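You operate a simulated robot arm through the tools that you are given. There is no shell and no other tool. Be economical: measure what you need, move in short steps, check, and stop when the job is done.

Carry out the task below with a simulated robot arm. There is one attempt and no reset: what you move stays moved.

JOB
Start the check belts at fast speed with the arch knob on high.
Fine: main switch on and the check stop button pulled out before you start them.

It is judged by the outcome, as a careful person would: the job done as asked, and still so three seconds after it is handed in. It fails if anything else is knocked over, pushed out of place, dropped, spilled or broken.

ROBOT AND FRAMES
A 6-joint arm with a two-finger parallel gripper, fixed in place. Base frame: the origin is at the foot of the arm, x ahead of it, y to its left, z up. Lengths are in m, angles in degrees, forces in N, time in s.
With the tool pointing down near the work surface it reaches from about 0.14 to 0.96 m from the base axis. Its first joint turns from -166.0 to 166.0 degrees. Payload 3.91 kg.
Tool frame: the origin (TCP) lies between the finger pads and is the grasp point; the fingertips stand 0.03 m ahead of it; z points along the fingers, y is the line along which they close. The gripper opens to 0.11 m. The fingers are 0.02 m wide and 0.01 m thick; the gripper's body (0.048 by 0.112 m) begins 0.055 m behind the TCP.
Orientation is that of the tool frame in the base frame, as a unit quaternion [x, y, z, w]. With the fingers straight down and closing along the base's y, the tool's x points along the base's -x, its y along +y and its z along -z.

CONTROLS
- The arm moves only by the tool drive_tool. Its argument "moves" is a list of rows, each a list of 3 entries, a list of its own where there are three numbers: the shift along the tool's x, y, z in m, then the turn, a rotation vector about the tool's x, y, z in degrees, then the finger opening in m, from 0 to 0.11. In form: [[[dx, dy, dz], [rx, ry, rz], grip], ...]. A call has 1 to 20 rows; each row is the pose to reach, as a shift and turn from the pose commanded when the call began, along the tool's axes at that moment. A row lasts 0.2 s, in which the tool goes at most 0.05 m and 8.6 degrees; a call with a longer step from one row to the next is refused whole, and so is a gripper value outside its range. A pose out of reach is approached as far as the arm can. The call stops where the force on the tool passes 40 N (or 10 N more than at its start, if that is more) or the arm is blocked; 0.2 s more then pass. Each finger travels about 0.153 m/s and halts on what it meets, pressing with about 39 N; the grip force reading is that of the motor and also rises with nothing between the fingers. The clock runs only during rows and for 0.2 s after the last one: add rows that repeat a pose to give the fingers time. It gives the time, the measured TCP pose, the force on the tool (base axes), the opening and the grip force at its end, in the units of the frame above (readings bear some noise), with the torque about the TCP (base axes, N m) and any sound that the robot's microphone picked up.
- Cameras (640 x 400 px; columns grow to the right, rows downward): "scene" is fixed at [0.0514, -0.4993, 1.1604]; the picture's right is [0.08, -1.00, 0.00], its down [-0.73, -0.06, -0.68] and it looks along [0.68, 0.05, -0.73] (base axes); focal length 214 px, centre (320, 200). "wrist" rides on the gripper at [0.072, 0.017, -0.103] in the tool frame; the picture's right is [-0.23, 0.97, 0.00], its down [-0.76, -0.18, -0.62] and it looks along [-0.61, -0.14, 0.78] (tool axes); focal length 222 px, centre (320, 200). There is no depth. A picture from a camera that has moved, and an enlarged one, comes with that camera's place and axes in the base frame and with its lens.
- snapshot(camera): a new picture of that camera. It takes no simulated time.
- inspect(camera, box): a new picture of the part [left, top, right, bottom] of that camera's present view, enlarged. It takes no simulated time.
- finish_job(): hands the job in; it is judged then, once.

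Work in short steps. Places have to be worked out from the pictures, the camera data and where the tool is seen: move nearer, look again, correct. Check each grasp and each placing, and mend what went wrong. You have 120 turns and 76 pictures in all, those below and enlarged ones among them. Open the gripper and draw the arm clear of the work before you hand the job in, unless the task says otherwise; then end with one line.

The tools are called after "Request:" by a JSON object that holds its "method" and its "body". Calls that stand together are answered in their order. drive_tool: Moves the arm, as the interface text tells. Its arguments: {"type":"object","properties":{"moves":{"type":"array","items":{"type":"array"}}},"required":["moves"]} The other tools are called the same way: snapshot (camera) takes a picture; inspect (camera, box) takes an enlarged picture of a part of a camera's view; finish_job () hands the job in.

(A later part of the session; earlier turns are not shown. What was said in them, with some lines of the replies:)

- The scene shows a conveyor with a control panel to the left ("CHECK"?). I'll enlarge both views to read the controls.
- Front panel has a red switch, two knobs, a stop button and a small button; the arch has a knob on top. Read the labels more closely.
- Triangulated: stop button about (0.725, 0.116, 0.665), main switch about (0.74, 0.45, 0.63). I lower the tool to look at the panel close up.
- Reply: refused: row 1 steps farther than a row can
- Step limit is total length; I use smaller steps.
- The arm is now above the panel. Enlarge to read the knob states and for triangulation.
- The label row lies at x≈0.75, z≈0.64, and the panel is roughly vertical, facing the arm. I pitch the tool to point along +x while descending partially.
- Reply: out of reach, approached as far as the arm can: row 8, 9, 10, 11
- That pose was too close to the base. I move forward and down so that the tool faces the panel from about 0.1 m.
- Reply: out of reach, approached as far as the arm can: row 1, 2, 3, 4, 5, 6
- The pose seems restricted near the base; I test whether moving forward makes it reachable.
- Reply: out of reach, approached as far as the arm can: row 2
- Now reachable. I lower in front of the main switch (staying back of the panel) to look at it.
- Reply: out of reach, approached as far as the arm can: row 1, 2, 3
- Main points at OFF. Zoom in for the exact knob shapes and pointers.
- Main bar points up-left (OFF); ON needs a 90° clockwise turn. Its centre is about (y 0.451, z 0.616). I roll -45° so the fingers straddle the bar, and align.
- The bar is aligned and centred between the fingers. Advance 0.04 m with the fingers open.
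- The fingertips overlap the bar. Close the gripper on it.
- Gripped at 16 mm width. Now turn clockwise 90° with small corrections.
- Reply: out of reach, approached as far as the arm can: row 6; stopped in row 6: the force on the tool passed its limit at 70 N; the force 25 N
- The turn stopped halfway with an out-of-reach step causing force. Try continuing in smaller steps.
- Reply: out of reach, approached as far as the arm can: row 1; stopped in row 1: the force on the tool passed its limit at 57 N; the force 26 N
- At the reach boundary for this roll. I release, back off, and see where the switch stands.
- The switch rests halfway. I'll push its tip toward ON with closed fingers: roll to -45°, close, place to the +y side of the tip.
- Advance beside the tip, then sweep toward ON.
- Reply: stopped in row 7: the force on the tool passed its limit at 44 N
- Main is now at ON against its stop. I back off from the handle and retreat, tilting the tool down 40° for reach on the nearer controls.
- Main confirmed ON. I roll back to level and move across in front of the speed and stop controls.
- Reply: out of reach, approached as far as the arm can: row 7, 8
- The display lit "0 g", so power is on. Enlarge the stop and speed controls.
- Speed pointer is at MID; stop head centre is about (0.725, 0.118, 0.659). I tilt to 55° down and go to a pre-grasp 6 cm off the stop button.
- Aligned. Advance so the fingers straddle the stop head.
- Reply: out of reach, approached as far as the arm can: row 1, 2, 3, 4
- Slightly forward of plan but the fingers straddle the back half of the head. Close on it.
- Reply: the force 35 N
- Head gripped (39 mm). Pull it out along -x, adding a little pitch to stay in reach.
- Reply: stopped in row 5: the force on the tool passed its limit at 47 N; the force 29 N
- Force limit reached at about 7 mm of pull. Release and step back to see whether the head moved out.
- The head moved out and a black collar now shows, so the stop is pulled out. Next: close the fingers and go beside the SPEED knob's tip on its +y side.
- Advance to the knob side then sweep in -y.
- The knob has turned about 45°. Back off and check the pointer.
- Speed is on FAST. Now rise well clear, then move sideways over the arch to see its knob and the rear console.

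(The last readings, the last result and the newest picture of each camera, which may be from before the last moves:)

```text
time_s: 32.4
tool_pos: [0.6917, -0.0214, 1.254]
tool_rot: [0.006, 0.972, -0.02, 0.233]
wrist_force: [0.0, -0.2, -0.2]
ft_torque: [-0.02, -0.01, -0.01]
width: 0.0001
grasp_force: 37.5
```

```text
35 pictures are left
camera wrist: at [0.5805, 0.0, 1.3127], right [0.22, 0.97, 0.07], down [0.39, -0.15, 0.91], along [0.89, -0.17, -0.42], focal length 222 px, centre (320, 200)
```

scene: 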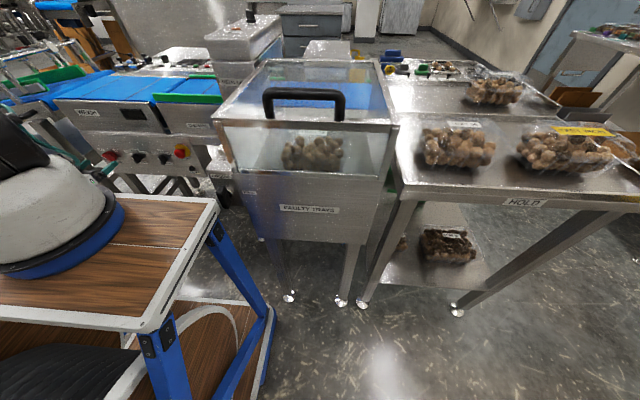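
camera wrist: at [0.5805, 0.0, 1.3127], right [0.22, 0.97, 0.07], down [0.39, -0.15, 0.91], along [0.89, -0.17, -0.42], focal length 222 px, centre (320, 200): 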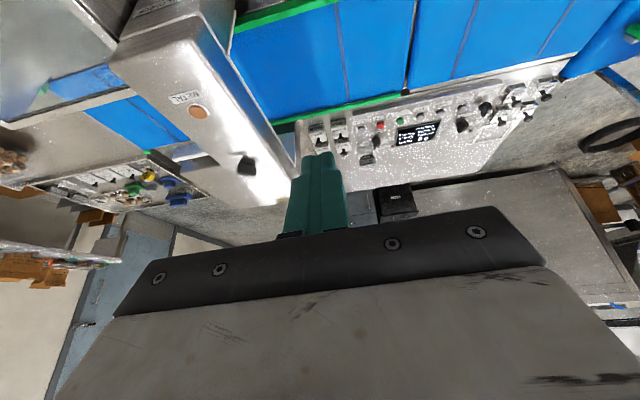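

Request:
{"method": "inspect", "body": {"camera": "wrist", "box": [290, 60, 570, 210]}}

Request:
{"method": "inspect", "body": {"camera": "wrist", "box": [130, 70, 290, 200]}}

```text
2.29 times, centred on (430, 135) of wrist
camera zoom: at [0.5805, 0.0, 1.3127], right [0.22, 0.97, 0.07], down [0.39, -0.15, 0.91], along [0.89, -0.17, -0.42], focal length 508 px, centre (69, 349)
```

zoom: 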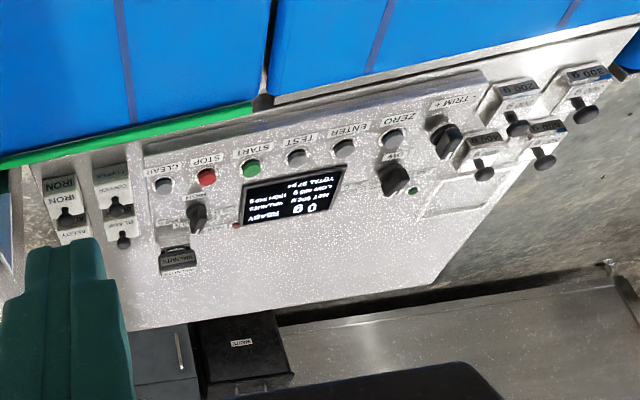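

```text
3.08 times, centred on (210, 135) of wrist
camera zoom: at [0.5805, 0.0, 1.3127], right [0.22, 0.97, 0.07], down [0.39, -0.15, 0.91], along [0.89, -0.17, -0.42], focal length 684 px, centre (658, 400)
```

zoom: 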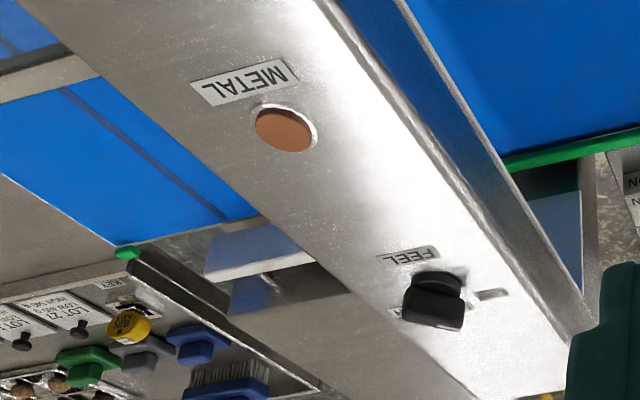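

Console reads READY with START (green) at about (1.10, 0.143, 0.866); the arch "FEEL" knob is at about (0.92, -0.21, 1.05). I tilt to vertical and move near the arch knob to read its labels.

Request:
{"method": "drive_tool", "body": {"moves": [[[-0.02, -0.03, 0.01], [0, 4.5, 0], 0], [[-0.04, -0.06, 0.02], [0, 9, 0], 0], [[-0.06, -0.09, 0.03], [0, 13.5, 0], 0.02], [[-0.08, -0.12, 0.042], [0, 18, 0], 0.04], [[-0.1, -0.15, 0.052], [0, 22.5, 0], 0.06], [[-0.123, -0.18, 0.063], [0, 27, 0], 0.06]]}}

Request:
{"method": "inspect", "body": {"camera": "wrist", "box": [200, 60, 440, 210]}}

```text
time_s: 33.8
tool_pos: [0.8236, -0.2065, 1.26]
tool_rot: [0.011, 1.0, -0.018, 0.0]
wrist_force: [-0.6, 0.6, 1.1]
ft_torque: [0.01, -0.05, 0.01]
width: 0.06
grasp_force: 0.0
```

```text
2.67 times, centred on (320, 135) of wrist
camera zoom: at [0.7513, -0.1832, 1.3631], right [0.25, 0.97, -0.04], down [0.76, -0.17, 0.63], along [0.6, -0.18, -0.78], focal length 592 px, centre (320, 373)
```

zoom: 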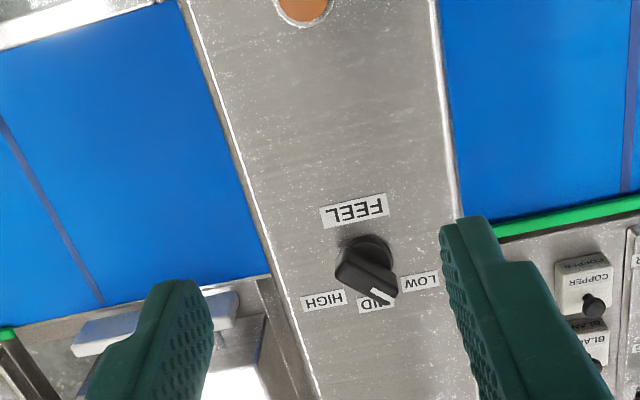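

FEEL knob points at LOW; HIGH is a 90° clockwise (from above) turn. Knob axis is about (0.918, -0.209). Move above it and straighten the tool.

Request:
{"method": "drive_tool", "body": {"moves": [[[-0.03, 0, 0], [-1, 0, 0], 0.06], [[-0.06, 0, 0.01], [-2, 0, 0], 0.06], [[-0.09, -0.001, 0.04], [-2, 0, 0], 0.06], [[-0.095, -0.001, 0.08], [-2, 0, 0], 0.06], [[-0.095, -0.001, 0.105], [-2, 0, 0], 0.06]]}}

Request:
{"method": "drive_tool", "body": {"moves": [[[0, 0, 0], [0, 0, -8], 0.06], [[0, 0, 0], [0, 0, -16], 0.06], [[0, 0, 0], [0, 0, -24], 0.06], [[0, 0, 0], [0, 0, -32], 0.06], [[0, 0, 0], [0, 0, -40], 0.06], [[0, 0, 0], [0, 0, -46], 0.06]]}}

Request:
{"method": "snapshot", "body": {"camera": "wrist"}}

```text
time_s: 35.0
tool_pos: [0.9204, -0.2149, 1.1559]
tool_rot: [0.01, 1.0, -0.001, 0.0]
wrist_force: [-0.3, -0.1, 1.0]
ft_torque: [0.0, 0.0, -0.01]
width: 0.0601
grasp_force: 0.1
```

```text
time_s: 36.4
tool_pos: [0.921, -0.2139, 1.1525]
tool_rot: [-0.382, 0.924, 0.0, -0.001]
wrist_force: [-0.5, -0.3, -0.1]
ft_torque: [-0.01, 0.0, 0.02]
width: 0.0598
grasp_force: 0.0
```

```text
31 pictures are left
camera wrist: at [0.8576, -0.2517, 1.2582], right [-0.53, 0.85, 0.0], down [0.67, 0.41, 0.62], along [0.53, 0.33, -0.78], focal length 222 px, centre (320, 200)
```

wrist: 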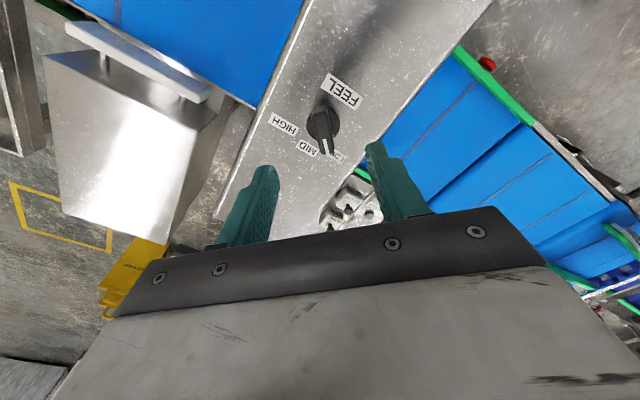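

Aligned with the bar within ~2–3 mm. Descend to straddle it.

Request:
{"method": "drive_tool", "body": {"moves": [[[0.002, 0.001, 0.025], [0, 0, 0], 0.06], [[0.003, 0.001, 0.045], [0, 0, 0], 0.06], [[0.003, 0.001, 0.057], [0, 0, 0], 0.06], [[0.003, 0.001, 0.064], [0, 0, 0], 0.06]]}}

Request:
{"method": "inspect", "body": {"camera": "wrist", "box": [200, 80, 440, 230]}}

```text
time_s: 37.4
tool_pos: [0.9196, -0.2156, 1.0901]
tool_rot: [-0.381, 0.925, 0.0, -0.001]
wrist_force: [-0.1, 0.9, 0.2]
ft_torque: [-0.03, 0.04, 0.03]
width: 0.0597
grasp_force: 0.1
```

```text
2.67 times, centred on (320, 155) of wrist
camera zoom: at [0.8552, -0.2534, 1.1941], right [-0.52, 0.85, 0.0], down [0.67, 0.41, 0.62], along [0.53, 0.33, -0.78], focal length 592 px, centre (320, 320)
```

zoom: 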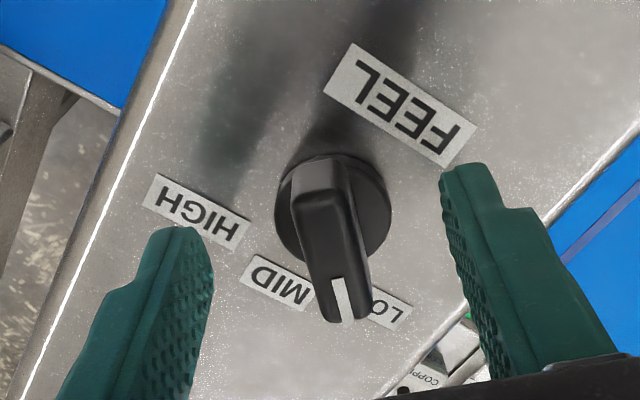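

Bar is between the fingers with ~13 mm overlap; shift 3 mm and close.

Request:
{"method": "drive_tool", "body": {"moves": [[[0, 0.003, 0.002], [0, 0, 0], 0.04], [[0, 0.003, 0.002], [0, 0, 0], 0.01], [[0, 0.003, 0.002], [0, 0, 0], 0.01], [[0, 0.003, 0.002], [0, 0, 0], 0.01]]}}

```text
time_s: 38.4
tool_pos: [0.9179, -0.2129, 1.088]
tool_rot: [-0.382, 0.924, -0.001, 0.001]
wrist_force: [8.0, -4.7, 2.2]
ft_torque: [-0.22, 0.03, -0.05]
width: 0.0142
grasp_force: 45.0
```

Gripped (14 mm). Rotate toward HIGH in two parts, watching force.

Request:
{"method": "drive_tool", "body": {"moves": [[[0, 0, 0], [0, 0, 8], 0.01], [[0, 0, 0], [0, 0, 16], 0.01], [[0, 0, 0], [0, 0, 24], 0.01], [[0, 0, 0], [0, 0, 32], 0.01], [[0, 0, 0], [0, 0, 40], 0.01], [[0, 0, 0], [0, 0, 46], 0.01]]}}

Request:
{"method": "inspect", "body": {"camera": "wrist", "box": [200, 80, 440, 230]}}

```text
time_s: 39.8
tool_pos: [0.9165, -0.2091, 1.0888]
tool_rot: [0.012, 1.0, 0.001, -0.001]
wrist_force: [-7.6, 10.2, -0.2]
ft_torque: [0.28, -1.1, 0.03]
width: 0.0141
grasp_force: 45.2
```

```text
2.67 times, centred on (320, 155) of wrist
camera zoom: at [0.8438, -0.1911, 1.1925], right [0.25, 0.97, 0.0], down [0.76, -0.19, 0.62], along [0.6, -0.15, -0.78], focal length 592 px, centre (320, 320)
```

zoom: 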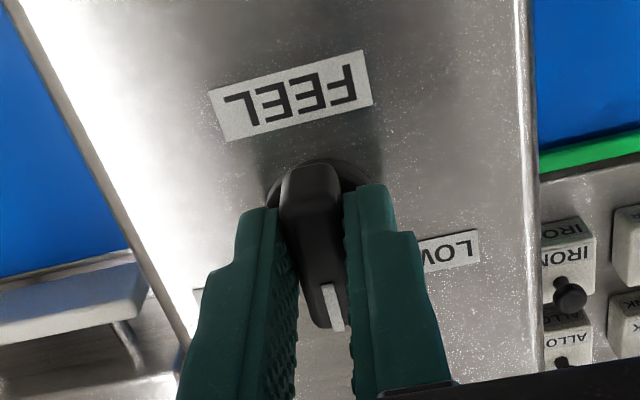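

Now at MID with low forces. Continue 45° to HIGH.

Request:
{"method": "drive_tool", "body": {"moves": [[[0, 0, 0], [0, 0, 8], 0.01], [[0, 0, 0], [0, 0, 16], 0.01], [[0, 0, 0], [0, 0, 24], 0.01], [[0, 0, 0], [0, 0, 32], 0.01], [[0, 0, 0], [0, 0, 39], 0.01], [[0, 0, 0], [0, 0, 45], 0.01]]}}

Request:
{"method": "drive_tool", "body": {"moves": [[[0, 0, 0], [0, 0, 0], 0.04], [[0, 0, 0], [0, 0, 0], 0.06], [[0, 0, -0.03], [0, 0, 0], 0.06], [[0, 0, -0.07], [0, 0, 0], 0.06]]}}

Request:
{"method": "inspect", "body": {"camera": "wrist", "box": [200, 60, 440, 210]}}

```text
time_s: 41.3
tool_pos: [0.9172, -0.2061, 1.0884]
tool_rot: [0.388, 0.922, 0.001, -0.001]
wrist_force: [5.8, 25.2, 1.9]
ft_torque: [0.64, 0.79, 0.56]
width: 0.014
grasp_force: 44.8
stopped in row 6: the force on the tool passed its limit at 41 N (the readings are from after the stop); the commanded pose is now the measured one
```

```text
time_s: 42.3
tool_pos: [0.9177, -0.2129, 1.1594]
tool_rot: [0.389, 0.921, 0.0, -0.001]
wrist_force: [-1.1, -0.1, -0.6]
ft_torque: [-0.02, 0.01, -0.01]
width: 0.06
grasp_force: 0.0
```

```text
2.67 times, centred on (320, 135) of wrist
camera zoom: at [0.8785, -0.1481, 1.2635], right [0.86, 0.52, 0.0], down [0.41, -0.67, 0.62], along [0.32, -0.53, -0.78], focal length 592 px, centre (320, 373)
```

zoom: 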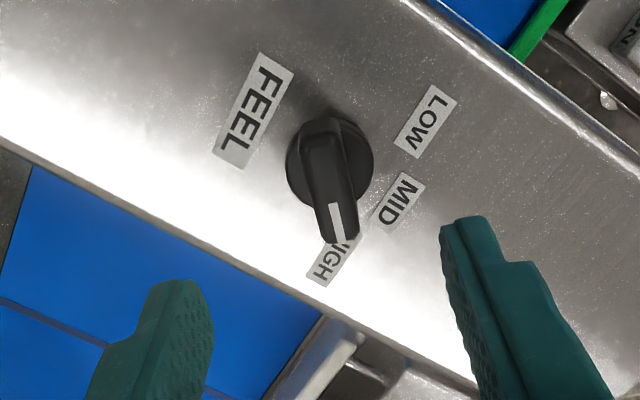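

Arch knob is on HIGH. Now rise, unroll, and cross to in front of the START button.

Request:
{"method": "drive_tool", "body": {"moves": [[[0, 0, -0.04], [0, 0, 0], 0.04], [[0.01, 0.005, -0.08], [0, 0, -5], 0.02], [[0.045, 0.025, -0.1], [0, 0, -10], 0], [[0.085, 0.047, -0.1], [0, 0, -15], 0], [[0.125, 0.069, -0.1], [0, 0, -20], 0], [[0.165, 0.091, -0.1], [0, 0, -25], 0], [[0.205, 0.113, -0.1], [0, 0, -30], 0], [[0.245, 0.135, -0.1], [0, 0, -35], 0], [[0.285, 0.157, -0.1], [0, 0, -40], 0], [[0.318, 0.177, -0.1], [0, 0, -45], 0]]}}

Request:
{"method": "drive_tool", "body": {"moves": [[[0, 0, 0.02], [0, -8, 0], 0], [[0, 0, 0.05], [0, -16, 0], 0], [[0, 0, 0.08], [0, -24, 0], 0], [[0, 0, 0.11], [0, -32, 0], 0], [[0, 0, 0.14], [0, -40, 0], 0], [[-0.03, 0, 0.17], [0, -45, 0], 0]]}}

Request:
{"method": "snapshot", "body": {"camera": "wrist"}}

```text
time_s: 44.5
tool_pos: [0.8213, 0.1389, 1.2605]
tool_rot: [0.006, 1.0, 0.0, 0.0]
wrist_force: [0.0, 0.1, -0.1]
ft_torque: [0.02, -0.01, 0.02]
width: 0.0001
grasp_force: 38.3
```

```text
time_s: 45.9
tool_pos: [0.8523, 0.1409, 1.0883]
tool_rot: [0.006, 0.924, -0.001, 0.383]
wrist_force: [0.4, 0.4, 1.3]
ft_torque: [0.03, 0.01, 0.0]
width: 0.0
grasp_force: 38.3
```

```text
27 pictures are left
camera wrist: at [0.7277, 0.1594, 1.1107], right [0.17, 0.97, 0.16], down [0.1, -0.18, 0.98], along [0.98, -0.15, -0.12], focal length 222 px, centre (320, 200)
```

wrist: 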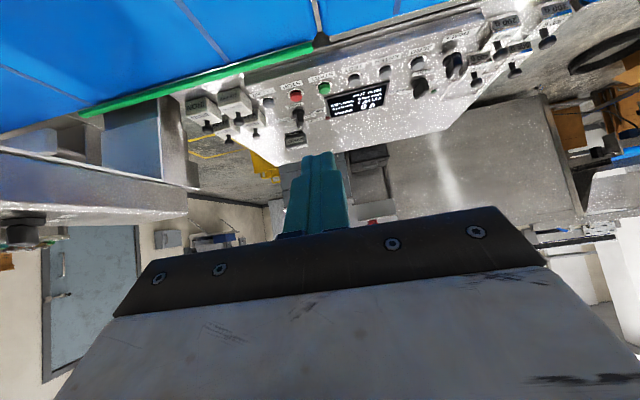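

Request:
{"method": "inspect", "body": {"camera": "wrist", "box": [240, 40, 400, 140]}}

```text
4.00 times, centred on (320, 90) of wrist
camera zoom: at [0.7277, 0.1594, 1.1107], right [0.17, 0.97, 0.16], down [0.1, -0.18, 0.98], along [0.98, -0.15, -0.12], focal length 888 px, centre (320, 640)
```

zoom: 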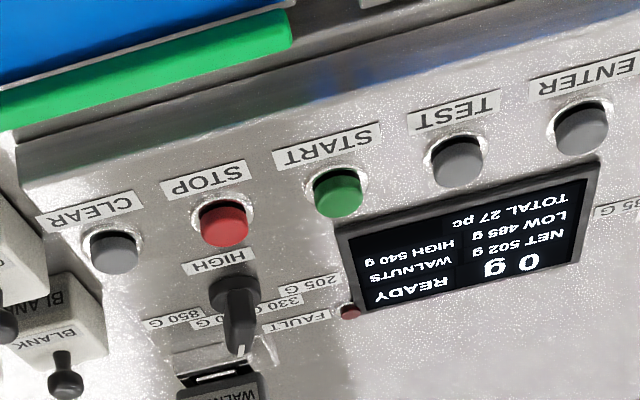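

Display shows READY. START is at (1.10, 0.144, 0.868). Move to hover ~1.5 cm above it with the closed fingers.

Request:
{"method": "drive_tool", "body": {"moves": [[[-0.006, 0, 0.04], [0, 0, 0], 0], [[-0.012, 0, 0.08], [0, 0, 0], 0], [[-0.018, 0.001, 0.12], [0, 0, 0], 0], [[-0.024, 0.001, 0.16], [0, 0, 0], 0], [[-0.03, 0.001, 0.2], [0, 0, 0], 0], [[-0.036, 0.002, 0.24], [0, 0, 0], 0], [[-0.042, 0.002, 0.27], [0, 0, 0], 0], [[-0.042, 0.002, 0.289], [0, 0, 0], 0]]}}

Request:
{"method": "inspect", "body": {"camera": "wrist", "box": [200, 80, 440, 230]}}

```text
time_s: 47.7
tool_pos: [1.0866, 0.1388, 0.9145]
tool_rot: [0.007, 0.924, -0.003, 0.382]
wrist_force: [-1.1, -0.3, -0.5]
ft_torque: [-0.04, 0.04, -0.02]
width: 0.0
grasp_force: 38.0
```

```text
2.67 times, centred on (320, 155) of wrist
camera zoom: at [0.962, 0.1577, 0.9373], right [0.17, 0.97, 0.16], down [0.1, -0.18, 0.98], along [0.98, -0.15, -0.12], focal length 592 px, centre (320, 320)
```

zoom: 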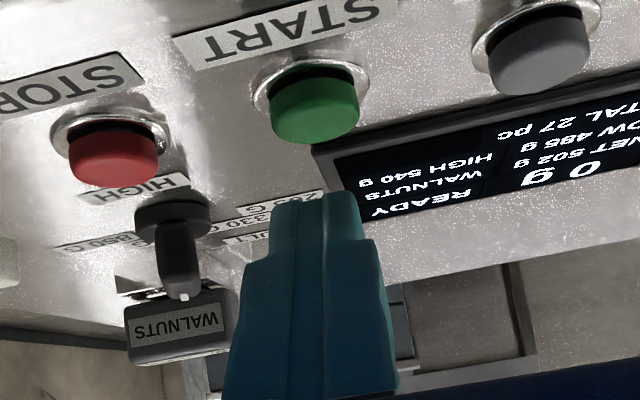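

Hovering just above; shift 5 mm in +y and press straight down gently.

Request:
{"method": "drive_tool", "body": {"moves": [[[0.003, 0.005, 0.003], [0, 0, 0], 0], [[0.009, 0.005, 0.009], [0, 0, 0], 0], [[0.012, 0.005, 0.012], [0, 0, 0], 0], [[0.0145, 0.005, 0.0145], [0, 0, 0], 0], [[0.0165, 0.005, 0.0165], [0, 0, 0], 0]]}}

Request:
{"method": "inspect", "body": {"camera": "wrist", "box": [200, 60, 440, 210]}}

```text
time_s: 48.9
tool_pos: [1.0869, 0.1441, 0.8943]
tool_rot: [0.006, 0.923, -0.002, 0.384]
wrist_force: [-3.8, -2.4, 17.8]
ft_torque: [-0.1, -0.15, -0.04]
width: 0.0002
grasp_force: 38.0
heard: click
```

```text
2.67 times, centred on (320, 135) of wrist
camera zoom: at [0.9616, 0.1632, 0.9156], right [0.17, 0.97, 0.16], down [0.09, -0.18, 0.98], along [0.98, -0.15, -0.12], focal length 592 px, centre (320, 373)
```

zoom: 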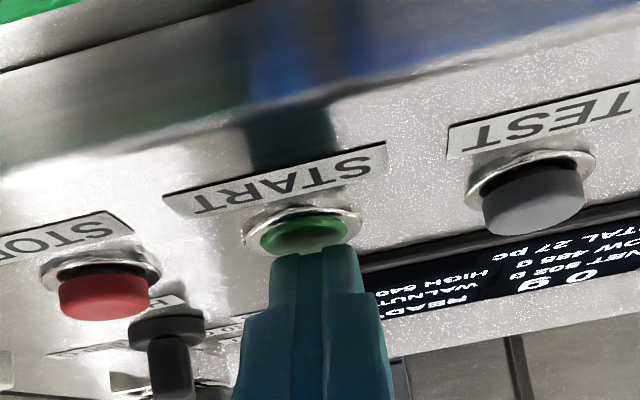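

Click heard and the button is depressed. Release by lifting and check the display.

Request:
{"method": "drive_tool", "body": {"moves": [[[-0.015, 0, -0.015], [0, 0, 0], 0], [[-0.03, 0, -0.04], [0, 0, 0], 0], [[-0.03, 0, -0.08], [0, 0, 0], 0], [[-0.03, 0, -0.12], [0, 0, 0], 0]]}}

Request:
{"method": "inspect", "body": {"camera": "wrist", "box": [240, 20, 440, 145]}}

```text
time_s: 49.9
tool_pos: [1.0233, 0.1439, 0.9965]
tool_rot: [0.006, 0.925, -0.002, 0.38]
wrist_force: [0.8, -0.4, 0.2]
ft_torque: [0.01, -0.06, -0.01]
width: 0.0
grasp_force: 37.5
```

```text
3.20 times, centred on (340, 82) of wrist
camera zoom: at [0.8984, 0.1627, 1.0197], right [0.17, 0.97, 0.16], down [0.1, -0.18, 0.98], along [0.98, -0.15, -0.13], focal length 711 px, centre (256, 576)
```

zoom: 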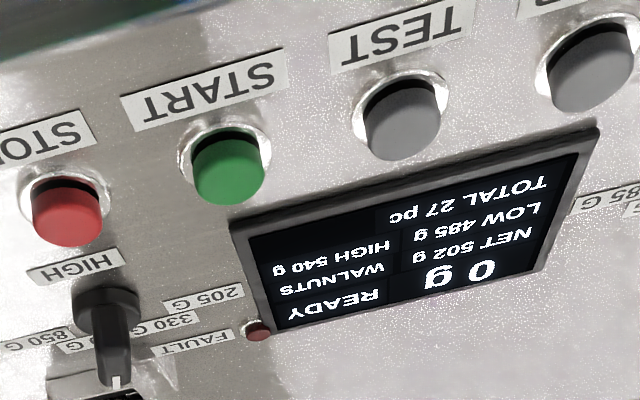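

Display still says READY. I check whether the belts move by comparing two views a moment apart.

Request:
{"method": "inspect", "body": {"camera": "scene", "box": [20, 40, 260, 190]}}

Request:
{"method": "drive_tool", "body": {"moves": [[[0, 0, -0.03], [0, 0, 0], 0], [[0, 0, -0.06], [0, 0, 0], 0], [[0, 0, -0.1], [0, 0, 0], 0]]}}

Request:
{"method": "inspect", "body": {"camera": "scene", "box": [20, 40, 260, 190]}}

```text
2.67 times, centred on (140, 115) of scene
camera zoom: at [0.0514, -0.4993, 1.1604], right [0.08, -1.0, 0.0], down [-0.73, -0.06, -0.68], along [0.68, 0.05, -0.73], focal length 572 px, centre (800, 427)
```

zoom: 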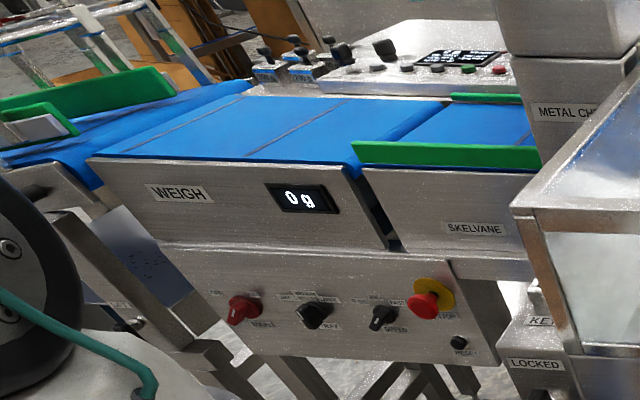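

```text
time_s: 50.7
tool_pos: [0.9519, 0.1429, 1.068]
tool_rot: [0.006, 0.924, -0.002, 0.382]
wrist_force: [0.7, -0.4, -1.0]
ft_torque: [-0.03, -0.01, -0.04]
width: 0.0
grasp_force: 37.1
```

```text
2.67 times, centred on (140, 115) of scene
camera zoom: at [0.0514, -0.4993, 1.1604], right [0.08, -1.0, 0.0], down [-0.73, -0.06, -0.68], along [0.68, 0.05, -0.73], focal length 572 px, centre (800, 427)
```

zoom: 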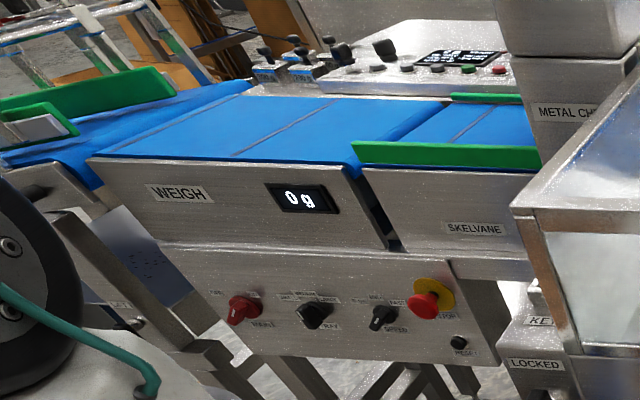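

The belt seams have shifted between the views, so the belts are running. I withdraw further, open the gripper, and confirm the knobs once more.

Request:
{"method": "drive_tool", "body": {"moves": [[[0, 0, -0.04], [0, 0, 0], 0.03], [[-0.03, 0, -0.07], [0, 0, 0], 0.06], [[-0.06, 0, -0.1], [0, 0, 0], 0.09], [[-0.09, 0, -0.13], [0, 0, 0], 0.11], [[-0.12, 0, -0.16], [0, 0, 0], 0.11]]}}

Request:
{"method": "inspect", "body": {"camera": "scene", "box": [95, 135, 207, 205]}}

Request:
{"method": "snapshot", "body": {"camera": "scene"}}

Request:
{"method": "snapshot", "body": {"camera": "wrist"}}

```text
time_s: 51.9
tool_pos: [0.924, 0.1457, 1.2661]
tool_rot: [0.006, 0.924, -0.002, 0.382]
wrist_force: [-0.2, -1.4, -0.3]
ft_torque: [0.01, 0.01, 0.0]
width: 0.1099
grasp_force: 0.1
```

```text
5.71 times, centred on (151, 170) of scene
camera zoom: at [0.0514, -0.4993, 1.1604], right [0.08, -1.0, 0.0], down [-0.73, -0.06, -0.68], along [0.68, 0.05, -0.73], focal length 1226 px, centre (1286, 371)
```

zoom: 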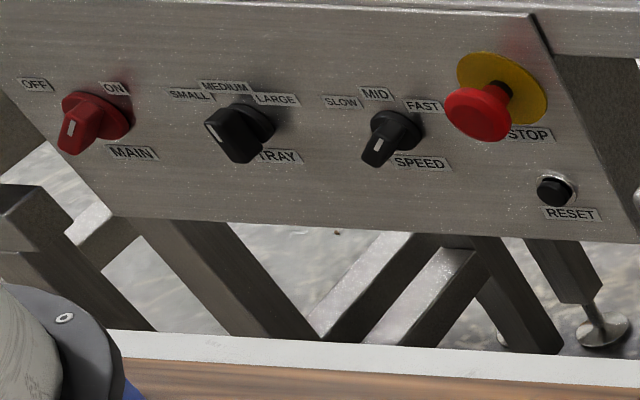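

```text
19 pictures are left
```

scene: 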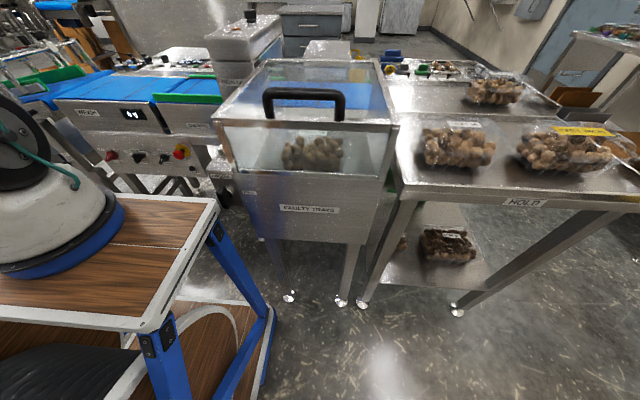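

```text
18 pictures are left
camera wrist: at [0.7997, 0.1655, 1.289], right [0.17, 0.97, 0.16], down [0.1, -0.18, 0.98], along [0.98, -0.15, -0.13], focal length 222 px, centre (320, 200)
```

wrist: 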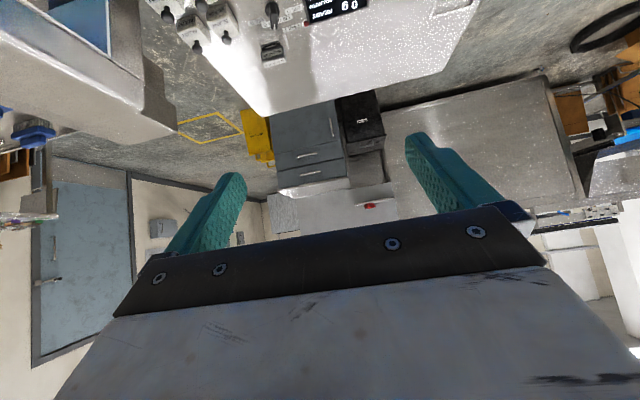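

All settings are confirmed: MAIN is ON, SPEED is FAST, STOP is pulled out, the arch FEEL knob is on HIGH, and the belts are running. The gripper is open and the arm is clear, so I hand the job in.

Request:
{"method": "finish_job", "body": {}}

```text
The job is handed in.
```

The check belts are running, started with the main switch on, the stop button pulled out, speed on FAST and the arch FEEL knob on HIGH; I saw the belts move but did not measure their speed, and the display still reads READY.
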